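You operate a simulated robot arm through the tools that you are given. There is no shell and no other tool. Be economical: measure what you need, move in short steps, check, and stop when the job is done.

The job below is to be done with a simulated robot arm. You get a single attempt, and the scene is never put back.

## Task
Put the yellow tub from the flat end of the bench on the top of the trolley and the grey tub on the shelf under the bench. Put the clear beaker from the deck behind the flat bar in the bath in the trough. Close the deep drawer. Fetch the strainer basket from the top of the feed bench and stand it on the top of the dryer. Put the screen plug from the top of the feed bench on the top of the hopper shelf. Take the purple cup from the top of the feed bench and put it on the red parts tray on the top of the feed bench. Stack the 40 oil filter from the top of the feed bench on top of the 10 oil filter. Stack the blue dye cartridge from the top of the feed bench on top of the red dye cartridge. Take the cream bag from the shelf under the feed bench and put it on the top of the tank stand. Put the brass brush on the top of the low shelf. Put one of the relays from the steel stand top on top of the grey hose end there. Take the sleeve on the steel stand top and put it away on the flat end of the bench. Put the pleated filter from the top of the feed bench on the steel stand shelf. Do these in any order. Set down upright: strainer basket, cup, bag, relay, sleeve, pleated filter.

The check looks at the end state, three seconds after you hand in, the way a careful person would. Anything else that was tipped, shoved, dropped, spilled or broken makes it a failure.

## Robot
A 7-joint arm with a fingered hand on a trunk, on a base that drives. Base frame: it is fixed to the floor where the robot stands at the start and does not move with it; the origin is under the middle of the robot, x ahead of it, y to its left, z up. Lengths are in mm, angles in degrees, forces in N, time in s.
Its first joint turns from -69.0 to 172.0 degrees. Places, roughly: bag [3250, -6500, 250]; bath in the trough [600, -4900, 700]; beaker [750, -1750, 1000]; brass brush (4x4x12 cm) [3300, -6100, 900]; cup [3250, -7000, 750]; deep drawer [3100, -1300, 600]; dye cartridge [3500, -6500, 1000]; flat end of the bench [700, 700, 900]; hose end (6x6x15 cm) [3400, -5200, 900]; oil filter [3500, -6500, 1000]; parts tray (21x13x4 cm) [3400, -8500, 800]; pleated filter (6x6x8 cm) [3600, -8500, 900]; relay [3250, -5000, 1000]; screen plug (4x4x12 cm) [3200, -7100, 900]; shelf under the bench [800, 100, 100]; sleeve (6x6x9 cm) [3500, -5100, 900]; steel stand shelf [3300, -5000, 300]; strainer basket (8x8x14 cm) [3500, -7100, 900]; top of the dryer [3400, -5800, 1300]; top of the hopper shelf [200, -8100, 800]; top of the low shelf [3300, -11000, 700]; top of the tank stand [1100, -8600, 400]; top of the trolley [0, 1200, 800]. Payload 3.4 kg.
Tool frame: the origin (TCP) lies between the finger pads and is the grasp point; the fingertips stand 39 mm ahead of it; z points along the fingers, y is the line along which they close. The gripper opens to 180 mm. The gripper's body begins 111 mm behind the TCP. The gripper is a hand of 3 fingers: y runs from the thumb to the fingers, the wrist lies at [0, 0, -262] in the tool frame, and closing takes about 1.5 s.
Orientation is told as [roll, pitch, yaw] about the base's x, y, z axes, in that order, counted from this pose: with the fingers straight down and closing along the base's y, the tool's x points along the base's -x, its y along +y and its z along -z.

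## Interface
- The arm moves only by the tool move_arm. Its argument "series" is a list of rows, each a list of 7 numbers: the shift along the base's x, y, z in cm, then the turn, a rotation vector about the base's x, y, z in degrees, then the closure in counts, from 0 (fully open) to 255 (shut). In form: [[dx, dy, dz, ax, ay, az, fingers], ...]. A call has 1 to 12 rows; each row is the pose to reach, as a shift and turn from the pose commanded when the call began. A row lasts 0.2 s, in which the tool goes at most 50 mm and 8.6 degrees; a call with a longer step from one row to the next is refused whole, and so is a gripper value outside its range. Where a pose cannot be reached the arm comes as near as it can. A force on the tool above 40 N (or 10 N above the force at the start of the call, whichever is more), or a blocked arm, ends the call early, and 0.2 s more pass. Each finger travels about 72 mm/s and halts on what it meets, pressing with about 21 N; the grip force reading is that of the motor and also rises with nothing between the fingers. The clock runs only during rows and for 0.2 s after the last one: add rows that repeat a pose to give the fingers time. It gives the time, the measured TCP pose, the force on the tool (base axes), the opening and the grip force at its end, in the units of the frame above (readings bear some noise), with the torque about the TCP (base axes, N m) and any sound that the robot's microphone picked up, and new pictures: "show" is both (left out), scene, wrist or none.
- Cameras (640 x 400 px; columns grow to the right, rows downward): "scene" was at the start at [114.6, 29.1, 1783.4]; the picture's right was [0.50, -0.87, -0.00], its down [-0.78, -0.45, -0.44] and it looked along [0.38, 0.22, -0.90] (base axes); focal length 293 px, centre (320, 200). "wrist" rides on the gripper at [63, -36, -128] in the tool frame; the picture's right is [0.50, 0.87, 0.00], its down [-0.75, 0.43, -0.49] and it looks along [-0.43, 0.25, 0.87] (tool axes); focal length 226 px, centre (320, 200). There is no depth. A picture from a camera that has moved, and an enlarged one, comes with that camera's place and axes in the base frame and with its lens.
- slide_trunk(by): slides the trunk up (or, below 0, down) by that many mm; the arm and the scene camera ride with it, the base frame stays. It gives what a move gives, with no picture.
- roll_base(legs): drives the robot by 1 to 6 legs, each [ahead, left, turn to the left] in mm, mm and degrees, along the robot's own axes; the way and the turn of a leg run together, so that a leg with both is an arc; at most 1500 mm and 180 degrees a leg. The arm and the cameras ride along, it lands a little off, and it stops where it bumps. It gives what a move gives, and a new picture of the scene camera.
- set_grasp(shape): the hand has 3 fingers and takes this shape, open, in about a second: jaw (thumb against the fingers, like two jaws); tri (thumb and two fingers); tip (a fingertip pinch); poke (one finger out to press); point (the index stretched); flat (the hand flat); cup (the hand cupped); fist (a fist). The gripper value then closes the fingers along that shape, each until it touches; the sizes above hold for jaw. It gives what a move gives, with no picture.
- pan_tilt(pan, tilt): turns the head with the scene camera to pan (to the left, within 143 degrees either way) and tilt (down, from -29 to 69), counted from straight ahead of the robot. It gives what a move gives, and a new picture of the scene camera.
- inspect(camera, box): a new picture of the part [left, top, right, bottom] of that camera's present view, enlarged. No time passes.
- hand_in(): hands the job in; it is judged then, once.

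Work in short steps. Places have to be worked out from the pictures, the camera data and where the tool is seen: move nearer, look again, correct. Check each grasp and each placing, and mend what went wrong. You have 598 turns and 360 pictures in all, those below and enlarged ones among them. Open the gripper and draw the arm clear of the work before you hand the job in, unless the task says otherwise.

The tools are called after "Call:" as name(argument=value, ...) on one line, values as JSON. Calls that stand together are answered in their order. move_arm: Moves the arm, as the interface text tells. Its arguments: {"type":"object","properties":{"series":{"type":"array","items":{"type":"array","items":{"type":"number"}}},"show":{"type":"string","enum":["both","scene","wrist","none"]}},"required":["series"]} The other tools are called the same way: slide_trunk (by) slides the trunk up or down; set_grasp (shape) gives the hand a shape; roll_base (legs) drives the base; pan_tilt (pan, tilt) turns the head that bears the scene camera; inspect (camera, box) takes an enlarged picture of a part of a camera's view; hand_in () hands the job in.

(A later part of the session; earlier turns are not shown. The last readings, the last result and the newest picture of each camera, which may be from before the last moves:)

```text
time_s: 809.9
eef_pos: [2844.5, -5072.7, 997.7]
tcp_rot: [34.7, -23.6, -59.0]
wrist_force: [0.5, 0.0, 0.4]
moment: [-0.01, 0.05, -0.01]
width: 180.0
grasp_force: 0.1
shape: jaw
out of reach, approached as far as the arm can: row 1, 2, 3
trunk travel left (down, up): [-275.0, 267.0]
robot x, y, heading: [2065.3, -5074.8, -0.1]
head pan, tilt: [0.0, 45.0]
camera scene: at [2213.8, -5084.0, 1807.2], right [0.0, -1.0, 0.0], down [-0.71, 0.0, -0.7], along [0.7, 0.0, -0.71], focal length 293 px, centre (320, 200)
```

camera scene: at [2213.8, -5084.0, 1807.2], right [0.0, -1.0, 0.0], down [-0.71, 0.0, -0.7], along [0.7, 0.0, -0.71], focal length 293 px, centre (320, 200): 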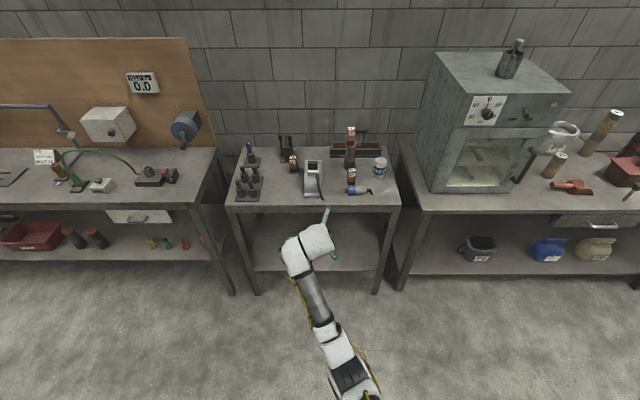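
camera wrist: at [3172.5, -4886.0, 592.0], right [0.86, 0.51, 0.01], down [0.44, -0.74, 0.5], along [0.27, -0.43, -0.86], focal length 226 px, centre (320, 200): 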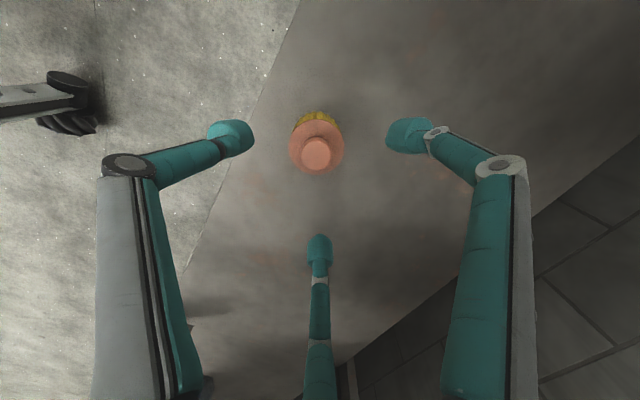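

Not the right way round yet. I'll undo the tilt, stretch the arm fully (further forward and slightly right), then tilt again.

Call:
move_arm(series=[[4, -1, 0, 0, 8, 0, 0], [8, -2, 0, 0, 16, 0, 0], [12, -4, 0, 0, 24, 0, 0], [16, -6, 0, 0, 32, 0, 0], [20, -8, 0, 0, 40, 0, 0], [24, -10, 0, 0, 40, 0, 0], [28, -11, 0, 0, 40, 0, 0]], show="none")

Call:
move_arm(series=[[0, 0, 0, 0, -8, 0, 0], [0, 0, 0, 0, -16, 0, 0], [0, 0, 0, 0, -24, 0, 0], [0, 0, 0, 0, -32, 0, 0], [0, 0, 0, 0, -40, 0, 0]], show="scene")

```text
time_s: 811.5
eef_pos: [2875.1, -5193.1, 980.6]
tcp_rot: [0.9, -0.3, -51.7]
wrist_force: [-0.1, 0.7, -0.4]
moment: [-0.01, 0.07, -0.04]
width: 179.9
grasp_force: 0.0
shape: jaw
out of reach, approached as far as the arm can: row 3, 4, 5, 6, 7
trunk travel left (down, up): [-275.0, 267.0]
robot x, y, heading: [2067.6, -5069.1, -0.0]
head pan, tilt: [0.0, 45.0]
```

```text
time_s: 812.7
eef_pos: [2871.6, -5199.7, 984.0]
tcp_rot: [34.9, -23.6, -59.0]
wrist_force: [-0.1, 1.0, -0.5]
moment: [0.03, 0.0, 0.03]
width: 179.9
grasp_force: 0.1
shape: jaw
trunk travel left (down, up): [-275.0, 267.0]
robot x, y, heading: [2074.2, -5077.4, 0.1]
head pan, tilt: [0.0, 45.0]
camera scene: at [2214.6, -5084.3, 1807.1], right [0.0, -1.0, 0.0], down [-0.71, 0.0, -0.7], along [0.7, 0.0, -0.71], focal length 293 px, centre (320, 200)
```

scene: 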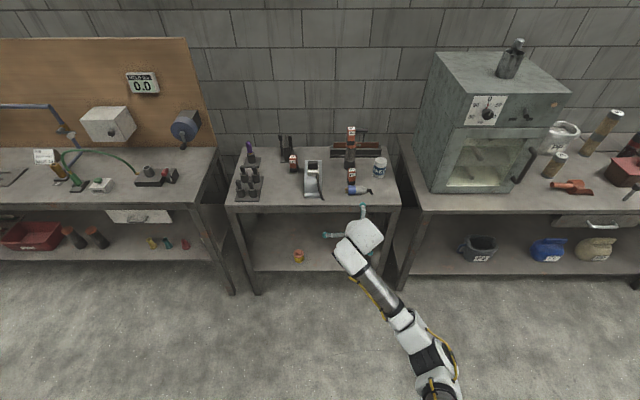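

This matches the successful posture. Now I'll retract with the tilt kept, then level.

Call:
move_arm(series=[[-4, 1, 2, 0, 0, 0, 0], [-8, 2, 4, 0, 0, 0, 0], [-12, 3, 6, 0, 0, 0, 0], [-16, 4, 8, 0, 0, 0, 0], [-20, 5, 10, 0, 0, 0, 0], [-24, 6, 12, 0, 0, 0, 0], [-26, 7, 14, 0, 8, 0, 0], [-28, 8, 16, 0, 16, 0, 0], [-30, 8, 18, 0, 24, 0, 0], [-32, 8, 20, 0, 32, 0, 0], [-34, 8, 20, 0, 40, 0, 0]], show="scene")

```text
time_s: 815.1
eef_pos: [2532.2, -5115.1, 1186.4]
tcp_rot: [1.2, -0.2, -51.5]
wrist_force: [0.2, -0.9, -0.9]
moment: [0.02, 0.04, -0.01]
width: 180.0
grasp_force: 0.0
shape: jaw
trunk travel left (down, up): [-275.0, 267.0]
robot x, y, heading: [2071.3, -5076.0, 0.1]
head pan, tilt: [0.0, 45.0]
camera scene: at [2213.9, -5080.8, 1807.1], right [0.0, -1.0, 0.0], down [-0.71, 0.0, -0.7], along [0.7, 0.0, -0.71], focal length 293 px, centre (320, 200)
```

scene: 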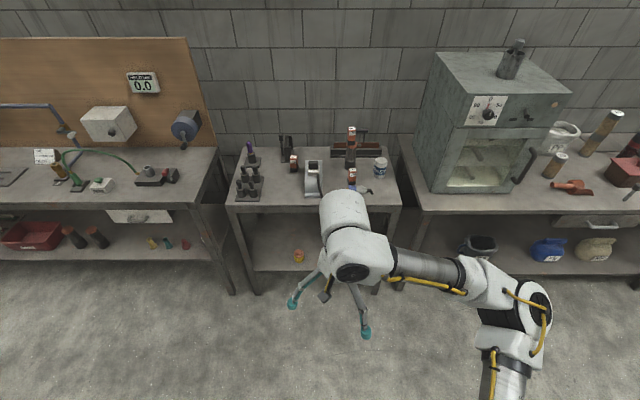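

Recovered. Next is the purple cup at about (3230,-6935), close under the dispenser's container, so I'll use a backward-leaning grip. I'll drive there.

Call:
roll_base(legs=[[430, 0, 0], [0, -950, 0], [0, -930, 0]])

Call:
move_arm(series=[[0, 0, 0, 0, 0, -8, 0], [0, 0, 0, 0, 0, -16, 0], [0, 0, 0, 0, 0, -24, 0], [0, 0, 0, 0, 0, -32, 0], [0, 0, 0, 0, 0, -38, 0], [0, 0, 0, 0, -7, -38, 0], [0, 0, 0, 0, -14, -38, 0]], show="scene")

```text
time_s: 826.7
eef_pos: [3004.3, -6977.0, 1185.7]
tcp_rot: [1.3, -0.2, -49.8]
wrist_force: [-0.3, -0.2, -0.3]
moment: [0.02, -0.01, -0.01]
width: 179.9
grasp_force: 0.1
shape: jaw
trunk travel left (down, up): [-275.0, 267.0]
robot x, y, heading: [2541.4, -6946.8, 1.5]
head pan, tilt: [0.0, 45.0]
camera scene: at [2684.1, -6949.1, 1807.2], right [0.03, -1.0, 0.0], down [-0.71, -0.02, -0.7], along [0.7, 0.02, -0.71], focal length 293 px, centre (320, 200)
```

scene: 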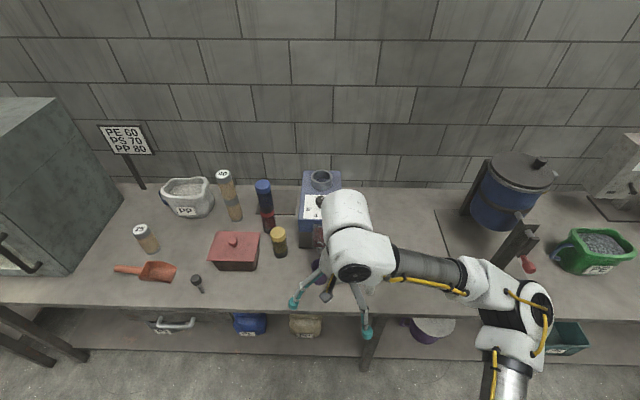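

```text
time_s: 828.3
eef_pos: [3000.0, -6974.9, 1188.4]
tcp_rot: [14.3, -5.3, -88.7]
wrist_force: [0.2, 0.9, 0.6]
moment: [-0.01, -0.01, 0.03]
width: 180.1
grasp_force: 0.0
shape: jaw
trunk travel left (down, up): [-275.0, 267.0]
robot x, y, heading: [2540.5, -6949.2, 1.8]
head pan, tilt: [0.0, 45.0]
camera scene: at [2683.1, -6949.3, 1807.3], right [0.03, -1.0, 0.0], down [-0.71, -0.02, -0.71], along [0.7, 0.02, -0.71], focal length 293 px, centre (320, 200)
```

scene: 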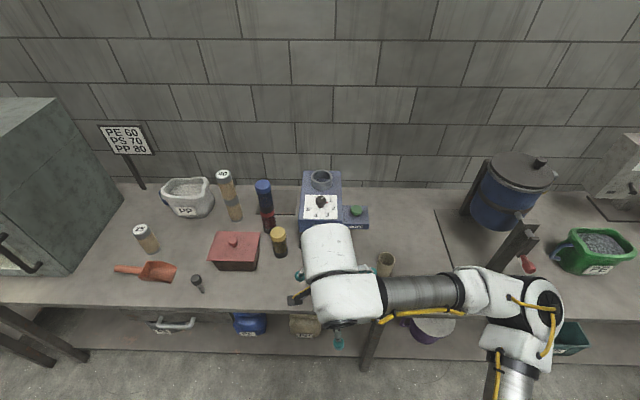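

Call:
roll_base(legs=[[220, 35, -1.8]])

Call:
move_arm(series=[[0, 0, -2, 2.5, 0, 0, 60], [0, 0, -4, 5.3, 0, 0, 130], [0, 0, -4, 5.3, 0, 0, 130], [0, 0, -4, 5.3, 0, 0, 130], [0, 0, -4, 5.3, 0, 0, 130], [0, 0, -4, 5.3, 0, 0, 130], [0, 0, -4, 5.3, 0, 0, 130], [0, 0, -4, 5.3, 0, 0, 130]], show="wrist")

```text
time_s: 830.0
eef_pos: [3217.1, -6953.5, 1187.2]
tcp_rot: [14.1, -5.2, -90.5]
wrist_force: [0.3, -0.6, 0.4]
moment: [0.04, 0.03, -0.06]
width: 179.9
grasp_force: 0.0
shape: jaw
trunk travel left (down, up): [-275.0, 267.0]
robot x, y, heading: [2761.8, -6909.3, -0.2]
head pan, tilt: [0.0, 45.0]
camera scene: at [2901.3, -6916.4, 1807.2], right [0.0, -1.0, 0.0], down [-0.71, 0.0, -0.7], along [0.7, 0.0, -0.71], focal length 293 px, centre (320, 200)
```

scene: 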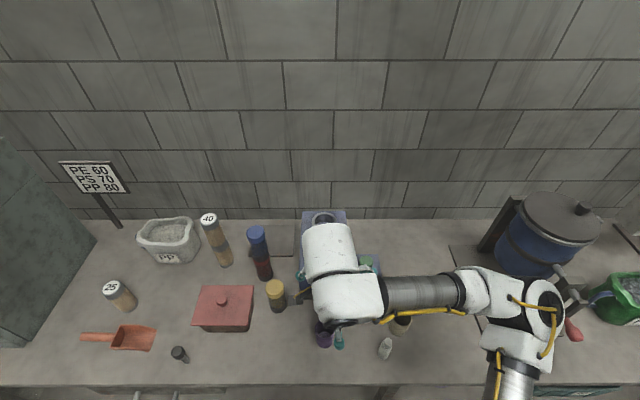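

```text
time_s: 831.8
eef_pos: [3215.9, -6952.4, 1149.6]
tcp_rot: [14.3, 0.0, -90.5]
wrist_force: [0.7, 0.6, 0.2]
moment: [-0.01, -0.02, 0.0]
width: 88.9
grasp_force: 0.0
shape: jaw
trunk travel left (down, up): [-275.0, 267.0]
robot x, y, heading: [2756.0, -6910.7, -0.1]
head pan, tilt: [0.0, 45.0]
camera wrist: at [3150.4, -6888.9, 1264.8], right [0.84, 0.49, 0.21], down [0.29, -0.76, 0.58], along [0.45, -0.43, -0.78], focal length 226 px, centre (320, 200)
```

wrist: 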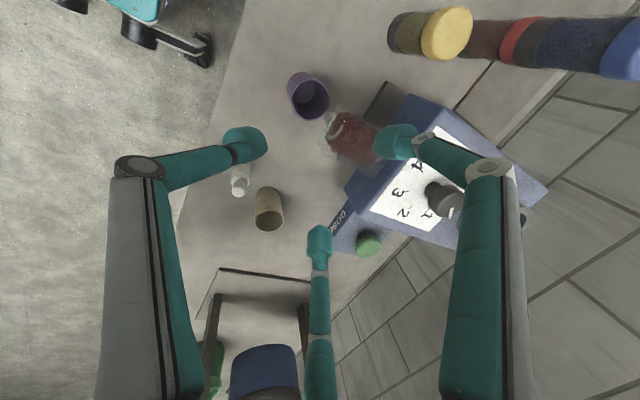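

The cup is at about (3238,-6926). I'll line up on the tilted axis at z≈1020 and look again.

Call:
move_arm(series=[[-1, 1, -2, 0, 0, 0, 140], [-1.2, 2.6, -5, 0, 0, 0, 140], [-1.2, 2.6, -9, 0, 0, 0, 140], [-1.2, 2.6, -13, 0, 0, 0, 140], [-1.2, 2.6, -13, 0, 0, 0, 140]], show="wrist")

```text
time_s: 833.0
eef_pos: [3204.0, -6926.1, 1016.9]
tcp_rot: [14.3, -0.1, -90.5]
wrist_force: [0.6, 0.1, -0.3]
moment: [-0.04, 0.01, 0.0]
width: 81.8
grasp_force: 0.1
shape: jaw
trunk travel left (down, up): [-275.0, 267.0]
robot x, y, heading: [2759.6, -6910.6, -0.2]
head pan, tilt: [0.0, 45.0]
camera wrist: at [3137.9, -6861.4, 1131.4], right [0.84, 0.49, 0.21], down [0.29, -0.76, 0.58], along [0.45, -0.43, -0.78], focal length 226 px, centre (320, 200)
```

wrist: 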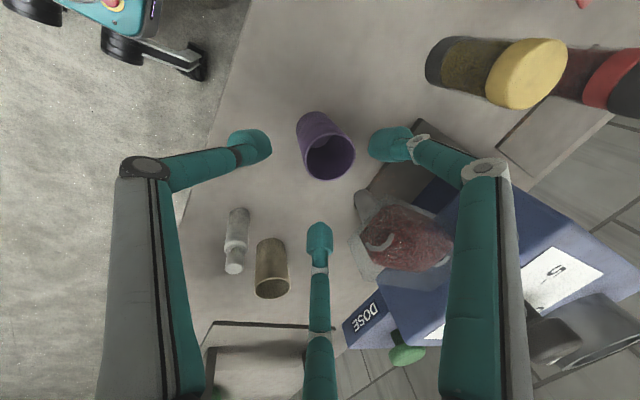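

The container hangs close behind the cup, so I'll increase the backward lean to 25° for more clearance and line up again.

Call:
move_arm(series=[[-0.8, 0, 0, 0, -4, 0, 140], [-1.6, 0, 0, 0, -8, 0, 140], [-2.2, 0, -1, 0, -11, 0, 140], [-2.2, 0, -1, 0, -11, 0, 140]], show="wrist")

```text
time_s: 834.0
eef_pos: [3178.3, -6899.6, 1009.2]
tcp_rot: [22.8, 0.1, -90.5]
wrist_force: [-0.5, 0.0, -0.3]
moment: [-0.02, -0.02, 0.0]
width: 81.6
grasp_force: 0.0
shape: jaw
out of reach, approached as far as the arm can: row 2, 3, 4
trunk travel left (down, up): [-275.0, 267.0]
robot x, y, heading: [2758.0, -6914.9, -0.2]
head pan, tilt: [0.0, 45.0]
camera wrist: at [3097.2, -6835.9, 1114.1], right [0.8, 0.49, 0.33], down [0.21, -0.76, 0.62], along [0.56, -0.43, -0.71], focal length 226 px, centre (320, 200)
```

wrist: 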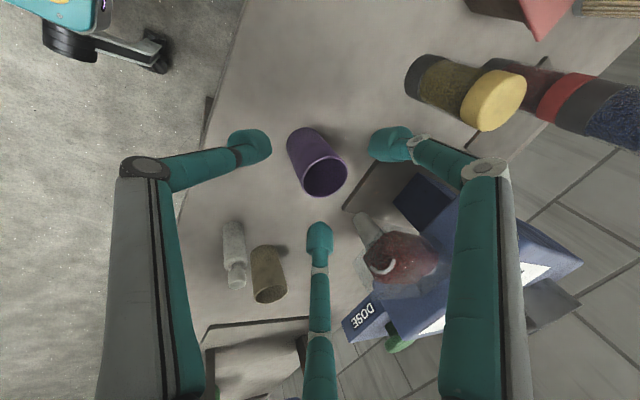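

Too close to the body for that lean. I'll back the base 110 mm and bring the hand forward again.

Call:
roll_base(legs=[[-110, 0, 0]])

Call:
move_arm(series=[[3, -0.8, 0, 0, -1, 0, 140], [6.5, -1.6, 0, 0, -2, 0, 140], [10, -2.4, 0, 0, -2, 0, 140], [12, -2.6, 0, 0, -2, 0, 140], [12, -2.6, 0, 0, -2, 0, 140], [12, -2.6, 0, 0, -2, 0, 140], [12, -2.6, 0, 0, -2, 0, 140], [12, -2.6, 0, 0, -2, 0, 140], [12, -2.6, 0, 0, -2, 0, 140]], show="wrist")

```text
time_s: 835.2
eef_pos: [3067.8, -6899.4, 1010.5]
tcp_rot: [22.7, 0.1, -90.5]
wrist_force: [-0.8, 0.1, 0.7]
moment: [-0.02, -0.01, -0.01]
width: 81.8
grasp_force: 0.0
shape: jaw
trunk travel left (down, up): [-275.0, 267.0]
robot x, y, heading: [2649.0, -6913.3, -0.2]
head pan, tilt: [0.0, 45.0]
camera scene: at [2790.4, -6921.1, 1807.3], right [0.0, -1.0, 0.0], down [-0.71, 0.01, -0.71], along [0.71, 0.0, -0.71], focal length 293 px, centre (320, 200)
```

scene: 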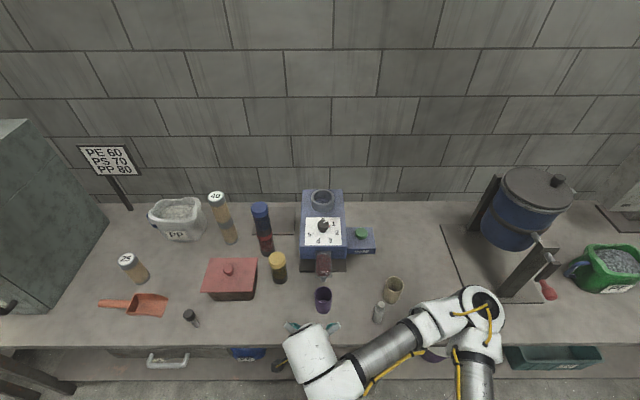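

```text
time_s: 837.2
eef_pos: [3188.0, -6920.5, 1011.0]
tcp_rot: [24.8, -0.1, -90.5]
wrist_force: [-0.2, 0.5, 0.0]
moment: [0.0, -0.02, 0.01]
width: 81.6
grasp_force: 0.1
shape: jaw
trunk travel left (down, up): [-275.0, 267.0]
robot x, y, heading: [2649.7, -6909.6, -0.3]
head pan, tilt: [0.0, 45.0]
camera wrist: at [3102.6, -6856.9, 1112.3], right [0.79, 0.49, 0.36], down [0.18, -0.75, 0.63], along [0.58, -0.43, -0.69], focal length 226 px, centre (320, 200)
```

wrist: 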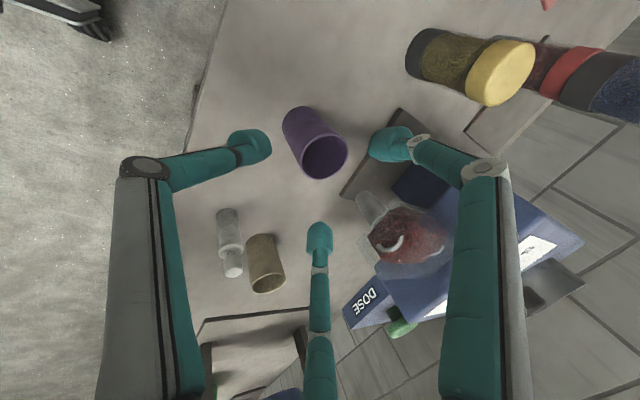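

The cup is at (3238,-6924) by the wrist view. I'll advance along the tilted axis, checking halfway.

Call:
move_arm(series=[[0.8, -0.1, -2.4, 0, 0, 0, 140], [1.7, -0.2, -4.8, 0, 0, 0, 140], [2.6, -0.3, -7, 0, 0, 0, 140]], show="wrist")

```text
time_s: 838.0
eef_pos: [3214.6, -6925.4, 941.2]
tcp_rot: [24.8, -0.1, -90.6]
wrist_force: [0.3, 0.2, 0.7]
moment: [0.01, -0.01, -0.01]
width: 81.5
grasp_force: 0.0
shape: jaw
trunk travel left (down, up): [-275.0, 267.0]
robot x, y, heading: [2647.4, -6910.5, -0.3]
head pan, tilt: [0.0, 45.0]
camera wrist: at [3129.0, -6860.7, 1042.0], right [0.79, 0.49, 0.36], down [0.18, -0.75, 0.63], along [0.58, -0.43, -0.69], focal length 226 px, centre (320, 200)
```

wrist: 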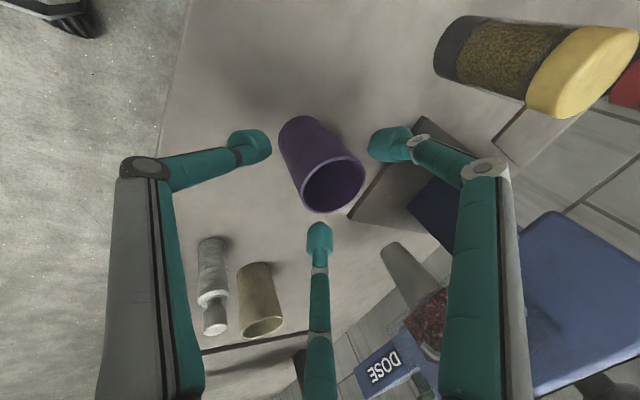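

Call:
move_arm(series=[[0.8, 0.3, -1.8, 0, 0, 0, 140], [1.5, 0.6, -3.6, 0, 0, 0, 140], [2.2, 0.6, -5.3, 0, 0, 0, 140], [2.2, 0.6, -5.3, 0, 0, 0, 190], [2.2, 0.6, -5.3, 0, 0, 0, 255], [2.2, 0.6, -5.3, 0, 0, 0, 255], [2.2, 0.6, -5.3, 0, 0, 0, 255]], show="wrist")

```text
time_s: 839.6
eef_pos: [3235.6, -6918.7, 887.5]
tcp_rot: [24.8, 0.0, -90.5]
wrist_force: [-0.1, 0.3, 2.4]
moment: [0.0, 0.09, -0.02]
width: 47.2
grasp_force: 20.5
shape: jaw
trunk travel left (down, up): [-275.0, 267.0]
robot x, y, heading: [2649.2, -6914.4, -0.0]
head pan, tilt: [0.0, 45.0]
camera wrist: at [3149.1, -6854.6, 988.6], right [0.79, 0.49, 0.36], down [0.18, -0.75, 0.63], along [0.58, -0.43, -0.69], focal length 226 px, centre (320, 200)
```

wrist: 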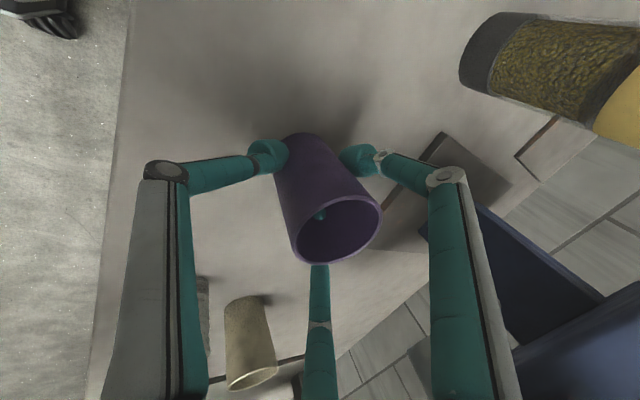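

Gripped the cup (47 mm). I'll withdraw up and back along the axis.

Call:
move_arm(series=[[-0.3, 0, 0.8, 0, 0, 0, 255], [-1.4, 0, 3, 0, 0, 0, 255], [-3, 0, 6.5, 0, 0, 0, 255], [-4.7, 0, 10, 0, 0, 0, 255], [-6, 0, 14, 0, 0, 0, 255], [-7, 0, 18, 0, 0, 0, 255], [-8, 0, 22, 0, 0, 0, 255], [-9, 0, 26, 0, 0, 0, 255], [-9, 0, 29, 0, 0, 0, 255]], show="both")

```text
time_s: 841.6
eef_pos: [3146.8, -6918.7, 1180.1]
tcp_rot: [24.8, -0.1, -90.6]
wrist_force: [0.5, 0.3, -1.0]
moment: [0.0, 0.0, 0.03]
width: 47.0
grasp_force: 21.2
shape: jaw
trunk travel left (down, up): [-275.0, 267.0]
robot x, y, heading: [2644.4, -6912.4, -0.3]
head pan, tilt: [0.0, 45.0]
camera scene: at [2791.5, -6917.6, 1807.2], right [0.0, -1.0, 0.0], down [-0.71, 0.01, -0.7], along [0.7, 0.0, -0.71], focal length 293 px, centre (320, 200)
camera wrist: at [3061.3, -6853.7, 1280.3], right [0.79, 0.49, 0.36], down [0.18, -0.75, 0.63], along [0.58, -0.43, -0.69], focal length 226 px, centre (320, 200)
```

scene: 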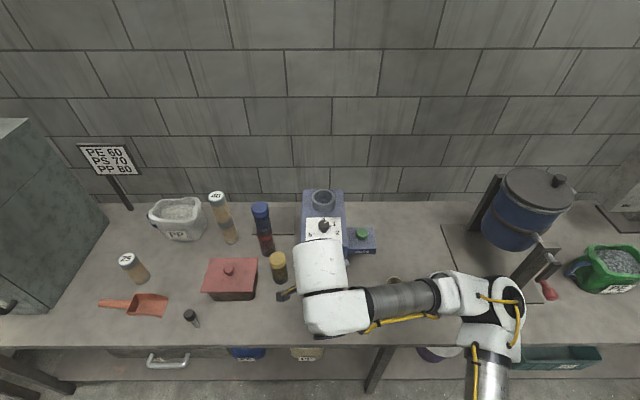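
wrist: 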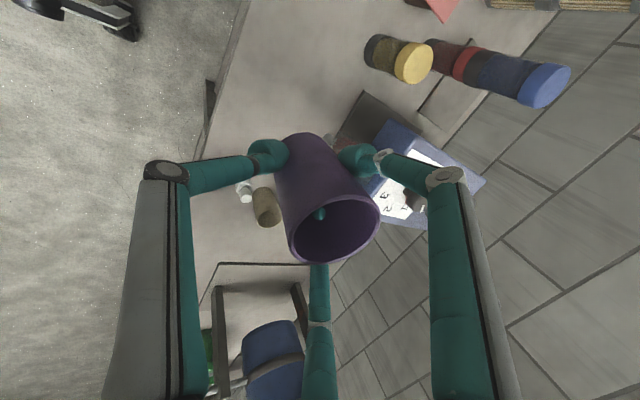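

The cup is held upright. I'll drive to the tray and meanwhile plan the approach: I'll turn the hand by +110° so it leans away from the hose.

Call:
roll_base(legs=[[-130, 0, 0.3], [0, -770, 0], [0, -770, 0]])

Call:
move_arm(series=[[0, 0, 0, 0, 0, 8, 255], [0, 0, 0, 0, 0, 16, 255], [0, 0, 0, 0, 0, 24, 255], [0, 0, 0, 0, 0, 32, 255], [0, 0, 0, 0, 0, 40, 255], [0, 0, 0, 0, 0, 48, 255], [0, 0, 0, 0, 0, 56, 255], [0, 0, 0, 0, 0, 64, 255], [0, 0, 0, 0, 0, 72, 255], [0, 0, 0, 0, 0, 80, 255], [0, 0, 0, 0, 0, 88, 255], [0, 0, 0, 0, 0, 96, 255]], show="none")

Call:
move_arm(series=[[0, 0, 0, 0, 0, 7, 255], [0, 0, 0, 0, 0, 14, 255]], show="none")

```text
time_s: 850.2
eef_pos: [3015.4, -8424.4, 1178.7]
tcp_rot: [24.7, 0.0, -89.7]
wrist_force: [-0.5, -0.6, -1.0]
moment: [0.01, 0.0, 0.0]
width: 47.0
grasp_force: 21.1
shape: jaw
trunk travel left (down, up): [-275.0, 267.0]
robot x, y, heading: [2514.2, -8430.4, 0.7]
head pan, tilt: [0.0, 45.0]
camera scene: at [2659.9, -8430.7, 1807.2], right [0.01, -1.0, 0.0], down [-0.71, -0.01, -0.7], along [0.7, 0.01, -0.71], focal length 293 px, centre (320, 200)
```

scene: 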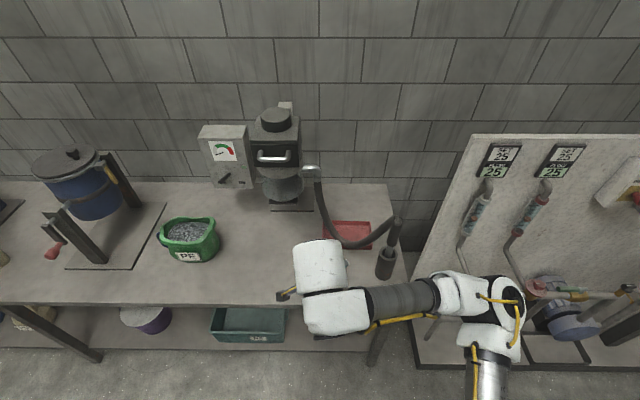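

```text
time_s: 852.8
eef_pos: [3013.6, -8422.5, 1180.5]
tcp_rot: [25.0, -0.3, 6.6]
wrist_force: [-0.3, -0.6, 0.2]
moment: [-0.02, 0.05, 0.01]
width: 47.1
grasp_force: 21.1
shape: jaw
trunk travel left (down, up): [-275.0, 267.0]
robot x, y, heading: [2516.5, -8421.5, 0.9]
head pan, tilt: [0.0, 45.0]
```

```text
time_s: 853.4
eef_pos: [3013.1, -8421.6, 1180.2]
tcp_rot: [25.1, -0.2, 20.5]
wrist_force: [0.0, 0.6, -0.6]
moment: [-0.01, -0.03, 0.02]
width: 46.8
grasp_force: 21.1
shape: jaw
trunk travel left (down, up): [-275.0, 267.0]
robot x, y, heading: [2516.2, -8425.1, 0.6]
head pan, tilt: [0.0, 45.0]
```

The tray and hose layout is clear from here. I'll shift the hand right by arm first (to stay off the machine), then drive ahead.

Call:
move_arm(series=[[0, -4, 0, 0, 0, 0, 255], [0, -8, 0, 0, 0, 0, 255], [0, -12, 0, 0, 0, 0, 255], [0, -14, 0, 0, 0, 0, 255]], show="none")

Call:
roll_base(legs=[[365, 0, -0.6]])

Call:
move_arm(series=[[2, 0, 0, 0, 0, 0, 255], [4, 0, 0, 0, 0, 0, 255], [6, 0, -2, 0, 0, 0, 255], [6, 0, -2, 0, 0, 0, 255], [6, 0, -2, 0, 0, 0, 255], [6, 0, -2, 0, 0, 0, 255], [6, 0, -2, 0, 0, 0, 255], [6, 0, -2, 0, 0, 0, 255], [6, 0, -2, 0, 0, 0, 255]], show="wrist")

```text
time_s: 854.4
eef_pos: [3011.9, -8560.8, 1179.5]
tcp_rot: [25.1, -0.1, 20.5]
wrist_force: [0.2, -0.7, 0.0]
moment: [0.0, -0.02, -0.01]
width: 46.7
grasp_force: 21.0
shape: jaw
trunk travel left (down, up): [-275.0, 267.0]
robot x, y, heading: [2518.1, -8423.6, 0.6]
head pan, tilt: [0.0, 45.0]
```

```text
time_s: 856.7
eef_pos: [3366.7, -8560.9, 1178.0]
tcp_rot: [25.0, -0.2, 20.2]
wrist_force: [1.3, -0.2, 0.4]
moment: [-0.04, 0.02, -0.03]
width: 46.9
grasp_force: 20.8
shape: jaw
trunk travel left (down, up): [-275.0, 267.0]
robot x, y, heading: [2872.4, -8426.8, 0.1]
head pan, tilt: [0.0, 45.0]
camera scene: at [3015.8, -8432.2, 1807.1], right [0.01, -1.0, 0.0], down [-0.71, 0.0, -0.7], along [0.7, 0.01, -0.71], focal length 293 px, centre (320, 200)
```

scene: 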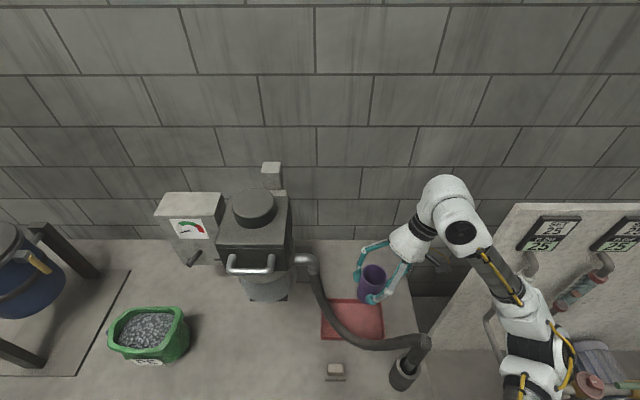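

```text
time_s: 858.7
eef_pos: [3421.0, -8554.8, 1159.3]
tcp_rot: [24.7, -0.3, 20.2]
wrist_force: [0.3, 0.2, -0.2]
moment: [-0.01, -0.01, 0.02]
width: 46.6
grasp_force: 20.6
shape: jaw
trunk travel left (down, up): [-275.0, 267.0]
robot x, y, heading: [2871.9, -8423.7, 0.3]
head pan, tilt: [0.0, 45.0]
camera wrist: at [3392.0, -8657.3, 1260.5], right [-0.74, 0.57, 0.36], down [0.64, 0.43, 0.63], along [0.2, 0.7, -0.68], focal length 226 px, centre (320, 200)
```

wrist: 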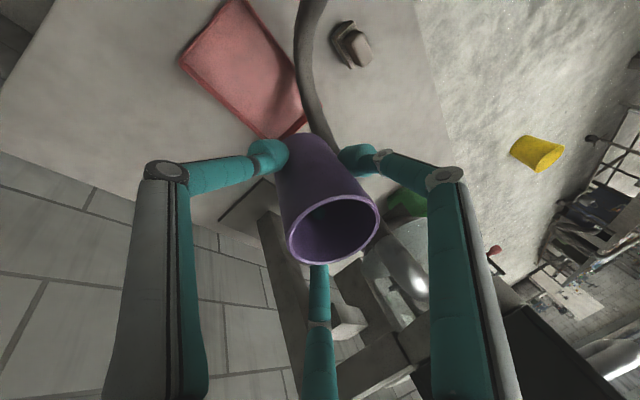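

The scene view shows the tray's right-back half free of the hose. I'll move above (3440,-8568) and descend to z≈950, then check once.

Call:
move_arm(series=[[1, -0.7, -3, 0, 0, 0, 255], [1.9, -1.3, -6.5, 0, 0, 0, 255], [1.9, -1.3, -10, 0, 0, 0, 255], [1.9, -1.3, -13.5, 0, 0, 0, 255], [1.9, -1.3, -17, 0, 0, 0, 255], [1.9, -1.3, -20, 0, 0, 0, 255]], show="none")

Call:
inspect(camera="scene", box=[280, 230, 460, 390])

```text
time_s: 860.1
eef_pos: [3440.7, -8567.8, 959.3]
tcp_rot: [24.7, -0.4, 20.1]
wrist_force: [-0.4, 0.3, -0.2]
moment: [0.01, -0.01, -0.03]
width: 46.8
grasp_force: 21.1
shape: jaw
trunk travel left (down, up): [-275.0, 267.0]
robot x, y, heading: [2869.8, -8425.3, 0.5]
head pan, tilt: [0.0, 45.0]
```

```text
2.50 times, centred on (370, 310) of scene
camera zoom: at [3015.6, -8431.5, 1807.1], right [0.01, -1.0, 0.0], down [-0.71, 0.0, -0.7], along [0.7, 0.01, -0.71], focal length 733 px, centre (195, -75)
```

zoom: 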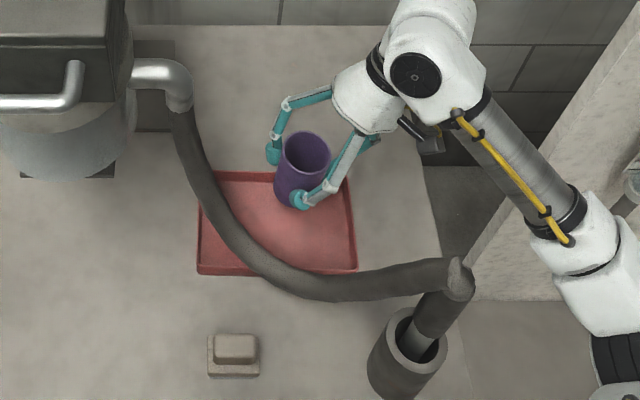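

Clear of the hose and over the tray. I'll lower 5 cm, then in fine steps to contact.

Call:
move_arm(series=[[0, 0, -1.2, 0, 0, 0, 255], [0, 0, -2.4, 0, 0, 0, 255], [0, 0, -3.6, 0, 0, 0, 255], [0, 0, -4.8, 0, 0, 0, 255], [0, 0, -5.2, 0, 0, 0, 255], [0, 0, -5.6, 0, 0, 0, 255], [0, 0, -6.0, 0, 0, 0, 255], [0, 0, -6.3, 0, 0, 0, 255]], show="none")

```text
time_s: 861.9
eef_pos: [3442.1, -8568.0, 898.5]
tcp_rot: [24.8, -0.3, 20.0]
wrist_force: [0.2, 0.2, 0.5]
moment: [0.0, 0.02, 0.01]
width: 46.5
grasp_force: 20.6
shape: jaw
trunk travel left (down, up): [-275.0, 267.0]
robot x, y, heading: [2870.4, -8423.6, 0.3]
head pan, tilt: [0.0, 45.0]
```

Call:
move_arm(series=[[0, 0, -0.3, 0, 0, 0, 255], [0, 0, -0.6, 0, 0, 0, 255], [0, 0, -0.8, 0, 0, 0, 255], [0, 0, -1.0, 0, 0, 0, 255]], show="none")

```text
time_s: 862.9
eef_pos: [3442.6, -8568.1, 890.1]
tcp_rot: [24.8, -0.5, 20.1]
wrist_force: [-0.9, 1.7, 11.3]
moment: [-0.07, -0.05, 0.0]
width: 46.9
grasp_force: 20.7
shape: jaw
trunk travel left (down, up): [-275.0, 267.0]
robot x, y, heading: [2872.0, -8423.7, 0.4]
head pan, tilt: [0.0, 45.0]
```

Light contact (11 N). I'll open a little at a time and look.

Call:
move_arm(series=[[0, 0, 0.1, 0, 0, 0, 230], [0, 0, 0.1, 0, 0, 0, 200], [0, 0, 0.1, 0, 0, 0, 180], [0, 0, 0.1, 0, 0, 0, 165], [0, 0, 0.1, 0, 0, 0, 155], [0, 0, 0.1, 0, 0, 0, 155]], show="wrist")

```text
time_s: 864.3
eef_pos: [3442.5, -8569.9, 887.7]
tcp_rot: [24.8, -0.2, 20.0]
wrist_force: [0.0, -0.5, -1.0]
moment: [0.03, 0.0, -0.02]
width: 70.0
grasp_force: 0.1
shape: jaw
trunk travel left (down, up): [-275.0, 267.0]
robot x, y, heading: [2871.9, -8424.5, 0.3]
head pan, tilt: [0.0, 45.0]
camera wrist: at [3413.5, -8671.7, 988.7], right [-0.74, 0.57, 0.36], down [0.64, 0.43, 0.63], along [0.2, 0.7, -0.68], focal length 226 px, centre (320, 200)
```

wrist: 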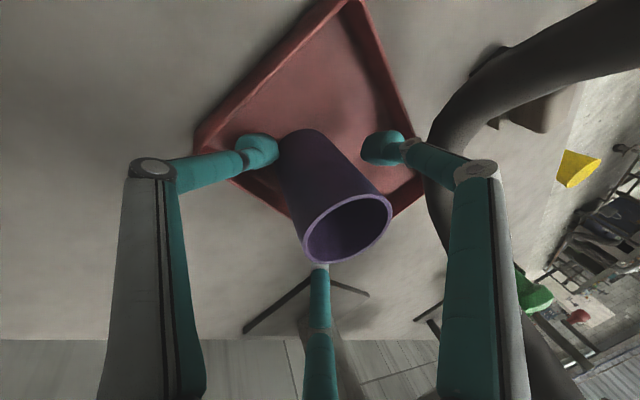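

The cup stands in the tray. I'll withdraw along the tool axis (up and to the right), then up.

Call:
move_arm(series=[[0.15, -0.4, 0.9, 0, 0, 0, 155], [0.4, -1.1, 2.5, 0, 0, 0, 155], [0.7, -1.9, 4.5, 0, 0, 0, 155], [1.0, -2.8, 6.5, 0, 0, 0, 155], [1.3, -3.7, 8.5, 0, 0, 0, 155], [1.6, -4.6, 10.5, 0, 0, 0, 155], [1.6, -5, 14, 0, 0, 0, 120], [1.6, -5, 18, 0, 0, 0, 60], [1.6, -5, 22, 0, 0, 0, 0], [0, -5, 26, 0, 0, 0, 0], [-3, -5, 29, 0, 0, 0, 0]], show="scene")

```text
time_s: 866.7
eef_pos: [3412.1, -8622.9, 1176.7]
tcp_rot: [24.8, -0.3, 20.1]
wrist_force: [-1.6, -0.9, 0.4]
moment: [0.0, -0.04, -0.01]
width: 179.8
grasp_force: 0.1
shape: jaw
trunk travel left (down, up): [-275.0, 267.0]
robot x, y, heading: [2875.7, -8424.4, 0.4]
head pan, tilt: [0.0, 45.0]
camera scene: at [3012.6, -8432.2, 1807.4], right [0.01, -1.0, 0.0], down [-0.71, 0.0, -0.71], along [0.71, 0.01, -0.71], focal length 293 px, centre (320, 200)
```

scene: 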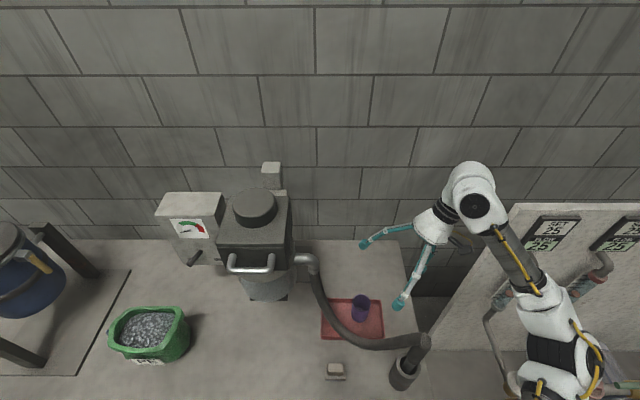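

The cup stands in the red tray. Now I'll back off and bring the hand back to vertical with yaw -90.

Call:
roll_base(legs=[[-380, 0, -0.4]])

Call:
move_arm(series=[[0, 2, 0, -7, -2.5, 0, 0], [0, 4, 0, -14, -5, 0, 0], [0, 6, 0, -20, -7, 0, 0], [0, 8, 0, -23.3, -8.5, 0, 0]], show="none")

Call:
move_arm(series=[[0, 0, 0, 0, 0, -8.5, 0], [0, 1, 0, 0, 0, -17, 0], [0, 2, 0, 0, 0, -25.5, 0], [0, 3, 0, 0, 0, -34, 0], [0, 4, 0, 0, 0, -42.5, 0], [0, 5, 0, 0, 0, -51, 0], [0, 6, 0, 0, 0, -59.5, 0], [0, 7, 0, 0, 0, -68, 0], [0, 8, 0, 0, 0, -76.5, 0], [0, 9, 0, 0, 0, -85, 0], [0, 9, 0, 0, 0, -93.5, 0], [0, 9, 0, 0, 0, -102, 0]], show="none")

```text
time_s: 869.2
eef_pos: [3014.3, -8629.4, 1176.9]
tcp_rot: [24.8, -0.3, 19.5]
wrist_force: [-0.7, 0.7, -0.4]
moment: [0.0, -0.03, -0.01]
width: 179.7
grasp_force: 0.1
shape: jaw
trunk travel left (down, up): [-275.0, 267.0]
robot x, y, heading: [2476.5, -8424.0, -0.4]
head pan, tilt: [0.0, 45.0]
camera scene: at [2617.0, -8433.5, 1807.2], right [0.0, -1.0, 0.0], down [-0.71, 0.01, -0.7], along [0.7, 0.0, -0.71], focal length 293 px, centre (320, 200)
```

scene: 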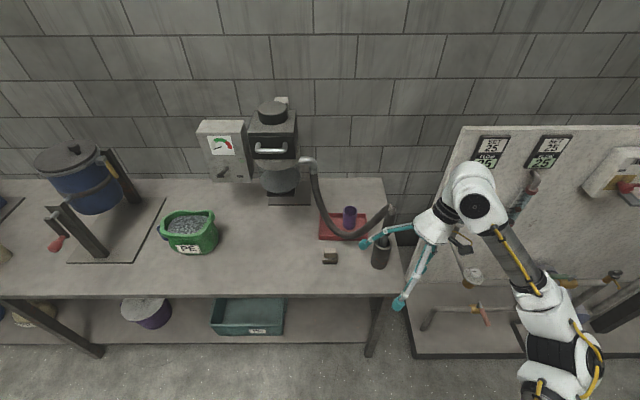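

```text
time_s: 870.2
eef_pos: [3010.7, -8544.7, 1176.5]
tcp_rot: [-0.2, -0.4, 19.7]
wrist_force: [-0.1, 0.3, -0.7]
moment: [0.0, -0.02, 0.0]
width: 179.9
grasp_force: 0.0
shape: jaw
trunk travel left (down, up): [-275.0, 267.0]
robot x, y, heading: [2477.4, -8421.2, -0.1]
head pan, tilt: [0.0, 45.0]
```

```text
time_s: 872.8
eef_pos: [3008.9, -8455.3, 1177.2]
tcp_rot: [-0.3, -0.4, -82.4]
wrist_force: [0.0, 0.6, -0.3]
moment: [0.01, 0.01, -0.02]
width: 179.6
grasp_force: 0.2
shape: jaw
trunk travel left (down, up): [-275.0, 267.0]
robot x, y, heading: [2477.5, -8425.5, -0.3]
head pan, tilt: [0.0, 45.0]
```

The arm is in good posture. I'll drive to face the cream bag under the feed bench (about y=-6835), standing well back.

Call:
roll_base(legs=[[-390, 735, 0.2], [0, 735, 0]])

Call:
slide_trunk(by=-270)

Call:
move_arm(series=[[0.5, 0, -4.5, 0, 0, -2, 0], [1, 0, -9, 0, 0, -4, 0], [1.5, 0, -13.5, 0, 0, -6, 0], [2, 0, -18, 0, 0, -7.5, 0], [3, 1, -22.5, 0, 0, -7.5, 0], [4, 2, -27, 0, 0, -7.5, 0], [5, 3, -31.5, 0, 0, -7.5, 0], [6, 4.5, -35.5, 0, 0, -7.5, 0], [8, 6, -39, 0, 0, -7.5, 0], [10, 8, -41, 0, 0, -7.5, 0], [12, 10, -42, 0, 0, -7.5, 0], [14, 12, -42, 0, 0, -7.5, 0]], show="none")

Call:
pan_tilt(pan=0, tilt=55)

```text
time_s: 878.2
eef_pos: [2629.8, -7622.2, 1181.1]
tcp_rot: [-0.1, -1.4, -81.8]
wrist_force: [0.3, -0.3, 0.7]
moment: [0.06, 0.02, -0.02]
width: 179.7
grasp_force: 0.1
shape: jaw
trunk travel left (down, up): [-275.0, 267.0]
robot x, y, heading: [2103.4, -7611.5, 0.2]
head pan, tilt: [0.0, 45.0]
stopped in leg 2: the robot was blocked; the commanded pose is now the measured one
camera scene: at [2245.4, -7624.4, 1806.9], right [0.01, -1.0, -0.01], down [-0.71, 0.0, -0.7], along [0.7, 0.01, -0.71], focal length 293 px, centre (320, 200)
```

scene: 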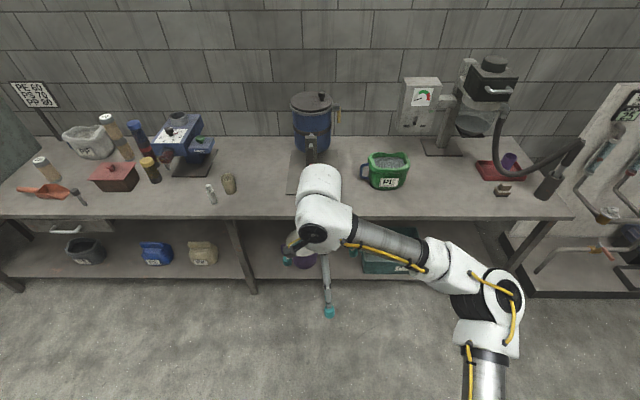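

```text
time_s: 880.9
eef_pos: [2628.1, -7623.0, 913.0]
tcp_rot: [0.0, -1.4, -81.9]
wrist_force: [0.1, 0.3, 0.0]
moment: [-0.01, 0.01, -0.01]
width: 180.0
grasp_force: 0.1
shape: jaw
trunk travel left (down, up): [-5.0, 537.0]
robot x, y, heading: [2103.3, -7609.7, 0.2]
head pan, tilt: [0.0, 45.0]
```

```text
time_s: 883.5
eef_pos: [2768.5, -7503.6, 491.5]
tcp_rot: [-0.1, -1.5, -89.3]
wrist_force: [-0.7, -0.1, 0.3]
moment: [0.01, -0.03, 0.01]
width: 179.8
grasp_force: 0.1
shape: jaw
trunk travel left (down, up): [-5.0, 537.0]
robot x, y, heading: [2101.4, -7613.0, 0.1]
head pan, tilt: [0.0, 45.0]
```

```text
time_s: 884.2
eef_pos: [2770.1, -7503.0, 490.7]
tcp_rot: [-0.1, -1.5, -89.3]
wrist_force: [0.3, -0.1, -0.5]
moment: [-0.01, 0.03, 0.01]
width: 179.6
grasp_force: 0.1
shape: jaw
trunk travel left (down, up): [-5.0, 537.0]
robot x, y, heading: [2098.1, -7611.7, 0.2]
head pan, tilt: [0.0, 55.0]
camera scene: at [2640.8, -7614.4, 1442.2], right [0.0, -1.0, 0.0], down [-0.82, 0.0, -0.57], along [0.57, 0.0, -0.82], focal length 293 px, centre (320, 200)
```

scene: 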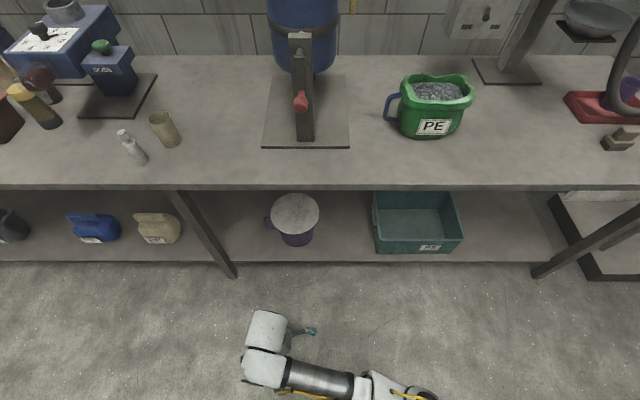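

The rear touched something by the cart, so I'll go ahead 150 first, then left to face the cream bag (about (3290,-6850) on a shelf at z≈210).

Call:
roll_base(legs=[[150, 0, 0], [0, 650, 0]])

Call:
inspect(camera="scene", box=[200, 150, 440, 300])

```text
time_s: 888.8
eef_pos: [2909.2, -6846.9, 490.7]
tcp_rot: [-0.1, -1.4, -89.0]
wrist_force: [-0.2, -0.2, -0.2]
moment: [0.02, 0.01, 0.01]
width: 180.3
grasp_force: 0.1
shape: jaw
trunk travel left (down, up): [-5.0, 537.0]
robot x, y, heading: [2242.2, -6958.3, 0.4]
head pan, tilt: [0.0, 55.0]
camera scene: at [2782.1, -6959.7, 1442.2], right [0.01, -1.0, 0.0], down [-0.82, 0.0, -0.57], along [0.57, 0.01, -0.82], focal length 293 px, centre (320, 200)
```

scene: 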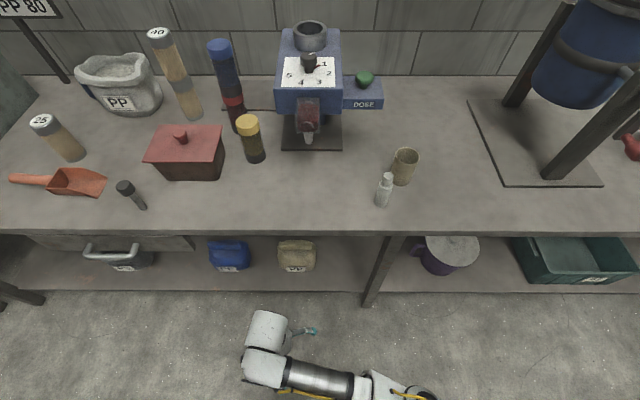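

```text
2.67 times, centred on (320, 225) of scene
camera zoom: at [2782.1, -6959.7, 1442.2], right [0.01, -1.0, 0.0], down [-0.82, 0.0, -0.57], along [0.57, 0.01, -0.82], focal length 782 px, centre (320, 133)
```

zoom: 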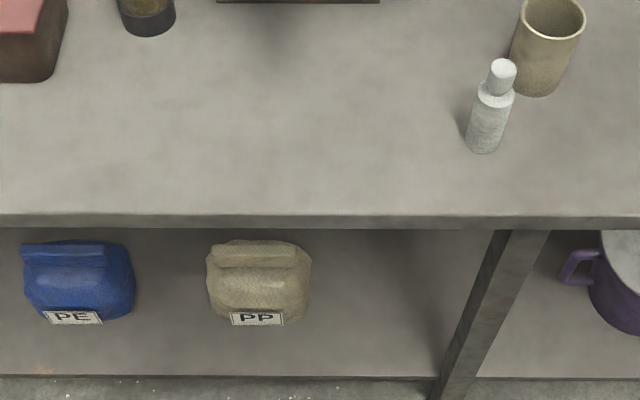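

The cream bag is about 164 wide with a rolled top, centred near (3306,-6848). I'll tilt the hand 20° forward so the wrist stays out from under the bench, lower to z≈410, and check the arm.

Call:
move_arm(series=[[1, 0, -2, 0.5, -5, 0, 0], [2, 0, -4, 1, -10, 0, 0], [3, 0, -6, 1.4, -15, 0, 0], [4, 0, -8, 1.4, -20, 0, 0], [4, 0, -8, 1.4, -20, 0, 0]], show="scene")

```text
time_s: 890.0
eef_pos: [2947.5, -6846.0, 414.3]
tcp_rot: [20.2, -0.3, -89.3]
wrist_force: [0.2, 0.4, -0.1]
moment: [0.01, 0.0, -0.04]
width: 180.2
grasp_force: 0.0
shape: jaw
trunk travel left (down, up): [-5.0, 537.0]
robot x, y, heading: [2240.6, -6957.4, 0.3]
head pan, tilt: [0.0, 55.0]
camera scene: at [2781.5, -6958.0, 1442.5], right [0.01, -1.0, 0.0], down [-0.82, 0.0, -0.57], along [0.57, 0.0, -0.82], focal length 293 px, centre (320, 200)
```

scene: 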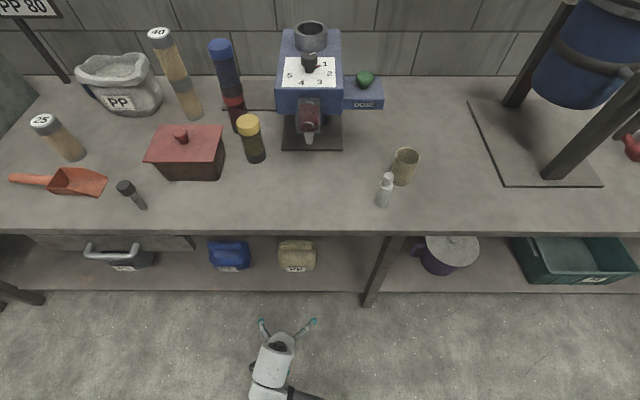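

Good: the wrist stays well behind the fingers. I'll drive ahead 270 and look from the wrist.

Call:
roll_base(legs=[[270, 0, -0.3]])

Call:
move_arm(series=[[0, 0, 0, 0, 0, 0, 0], [0, 0, 0, 0, 0, 0, 0], [0, 0, 0, 0, 0, 0, 0]], show="wrist")

```text
time_s: 891.9
eef_pos: [3222.5, -6843.1, 414.5]
tcp_rot: [20.3, -0.3, -89.3]
wrist_force: [0.0, 0.9, -0.4]
moment: [0.0, 0.01, -0.01]
width: 180.1
grasp_force: 0.0
shape: jaw
trunk travel left (down, up): [-5.0, 537.0]
robot x, y, heading: [2515.5, -6956.5, 0.6]
head pan, tilt: [0.0, 55.0]
camera scene: at [3056.2, -6954.8, 1442.3], right [0.01, -1.0, 0.0], down [-0.82, -0.01, -0.57], along [0.57, 0.01, -0.82], focal length 293 px, centre (320, 200)
```

scene: 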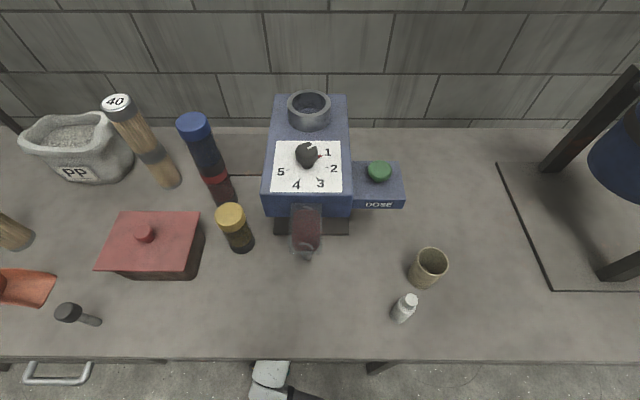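

```text
time_s: 892.7
eef_pos: [3219.2, -6842.2, 419.7]
tcp_rot: [20.5, -0.4, -89.3]
wrist_force: [-1.1, -0.9, -0.3]
moment: [0.0, 0.01, 0.0]
width: 179.9
grasp_force: 0.0
shape: jaw
trunk travel left (down, up): [-5.0, 537.0]
robot x, y, heading: [2517.0, -6957.0, 0.1]
head pan, tilt: [0.0, 55.0]
camera wrist: at [3140.1, -6779.5, 525.9], right [0.8, 0.51, 0.3], down [0.24, -0.75, 0.62], along [0.54, -0.42, -0.73], focal length 226 px, centre (320, 200)
```

wrist: 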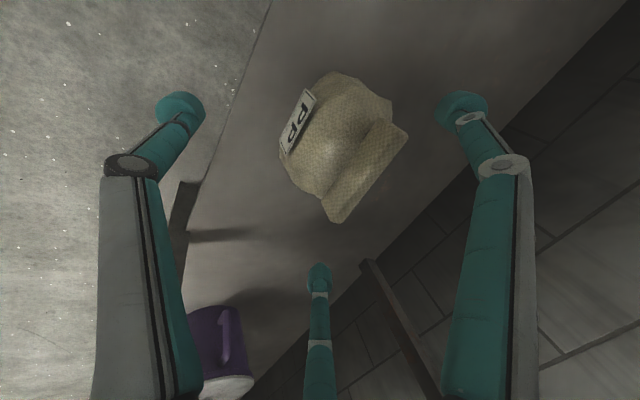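

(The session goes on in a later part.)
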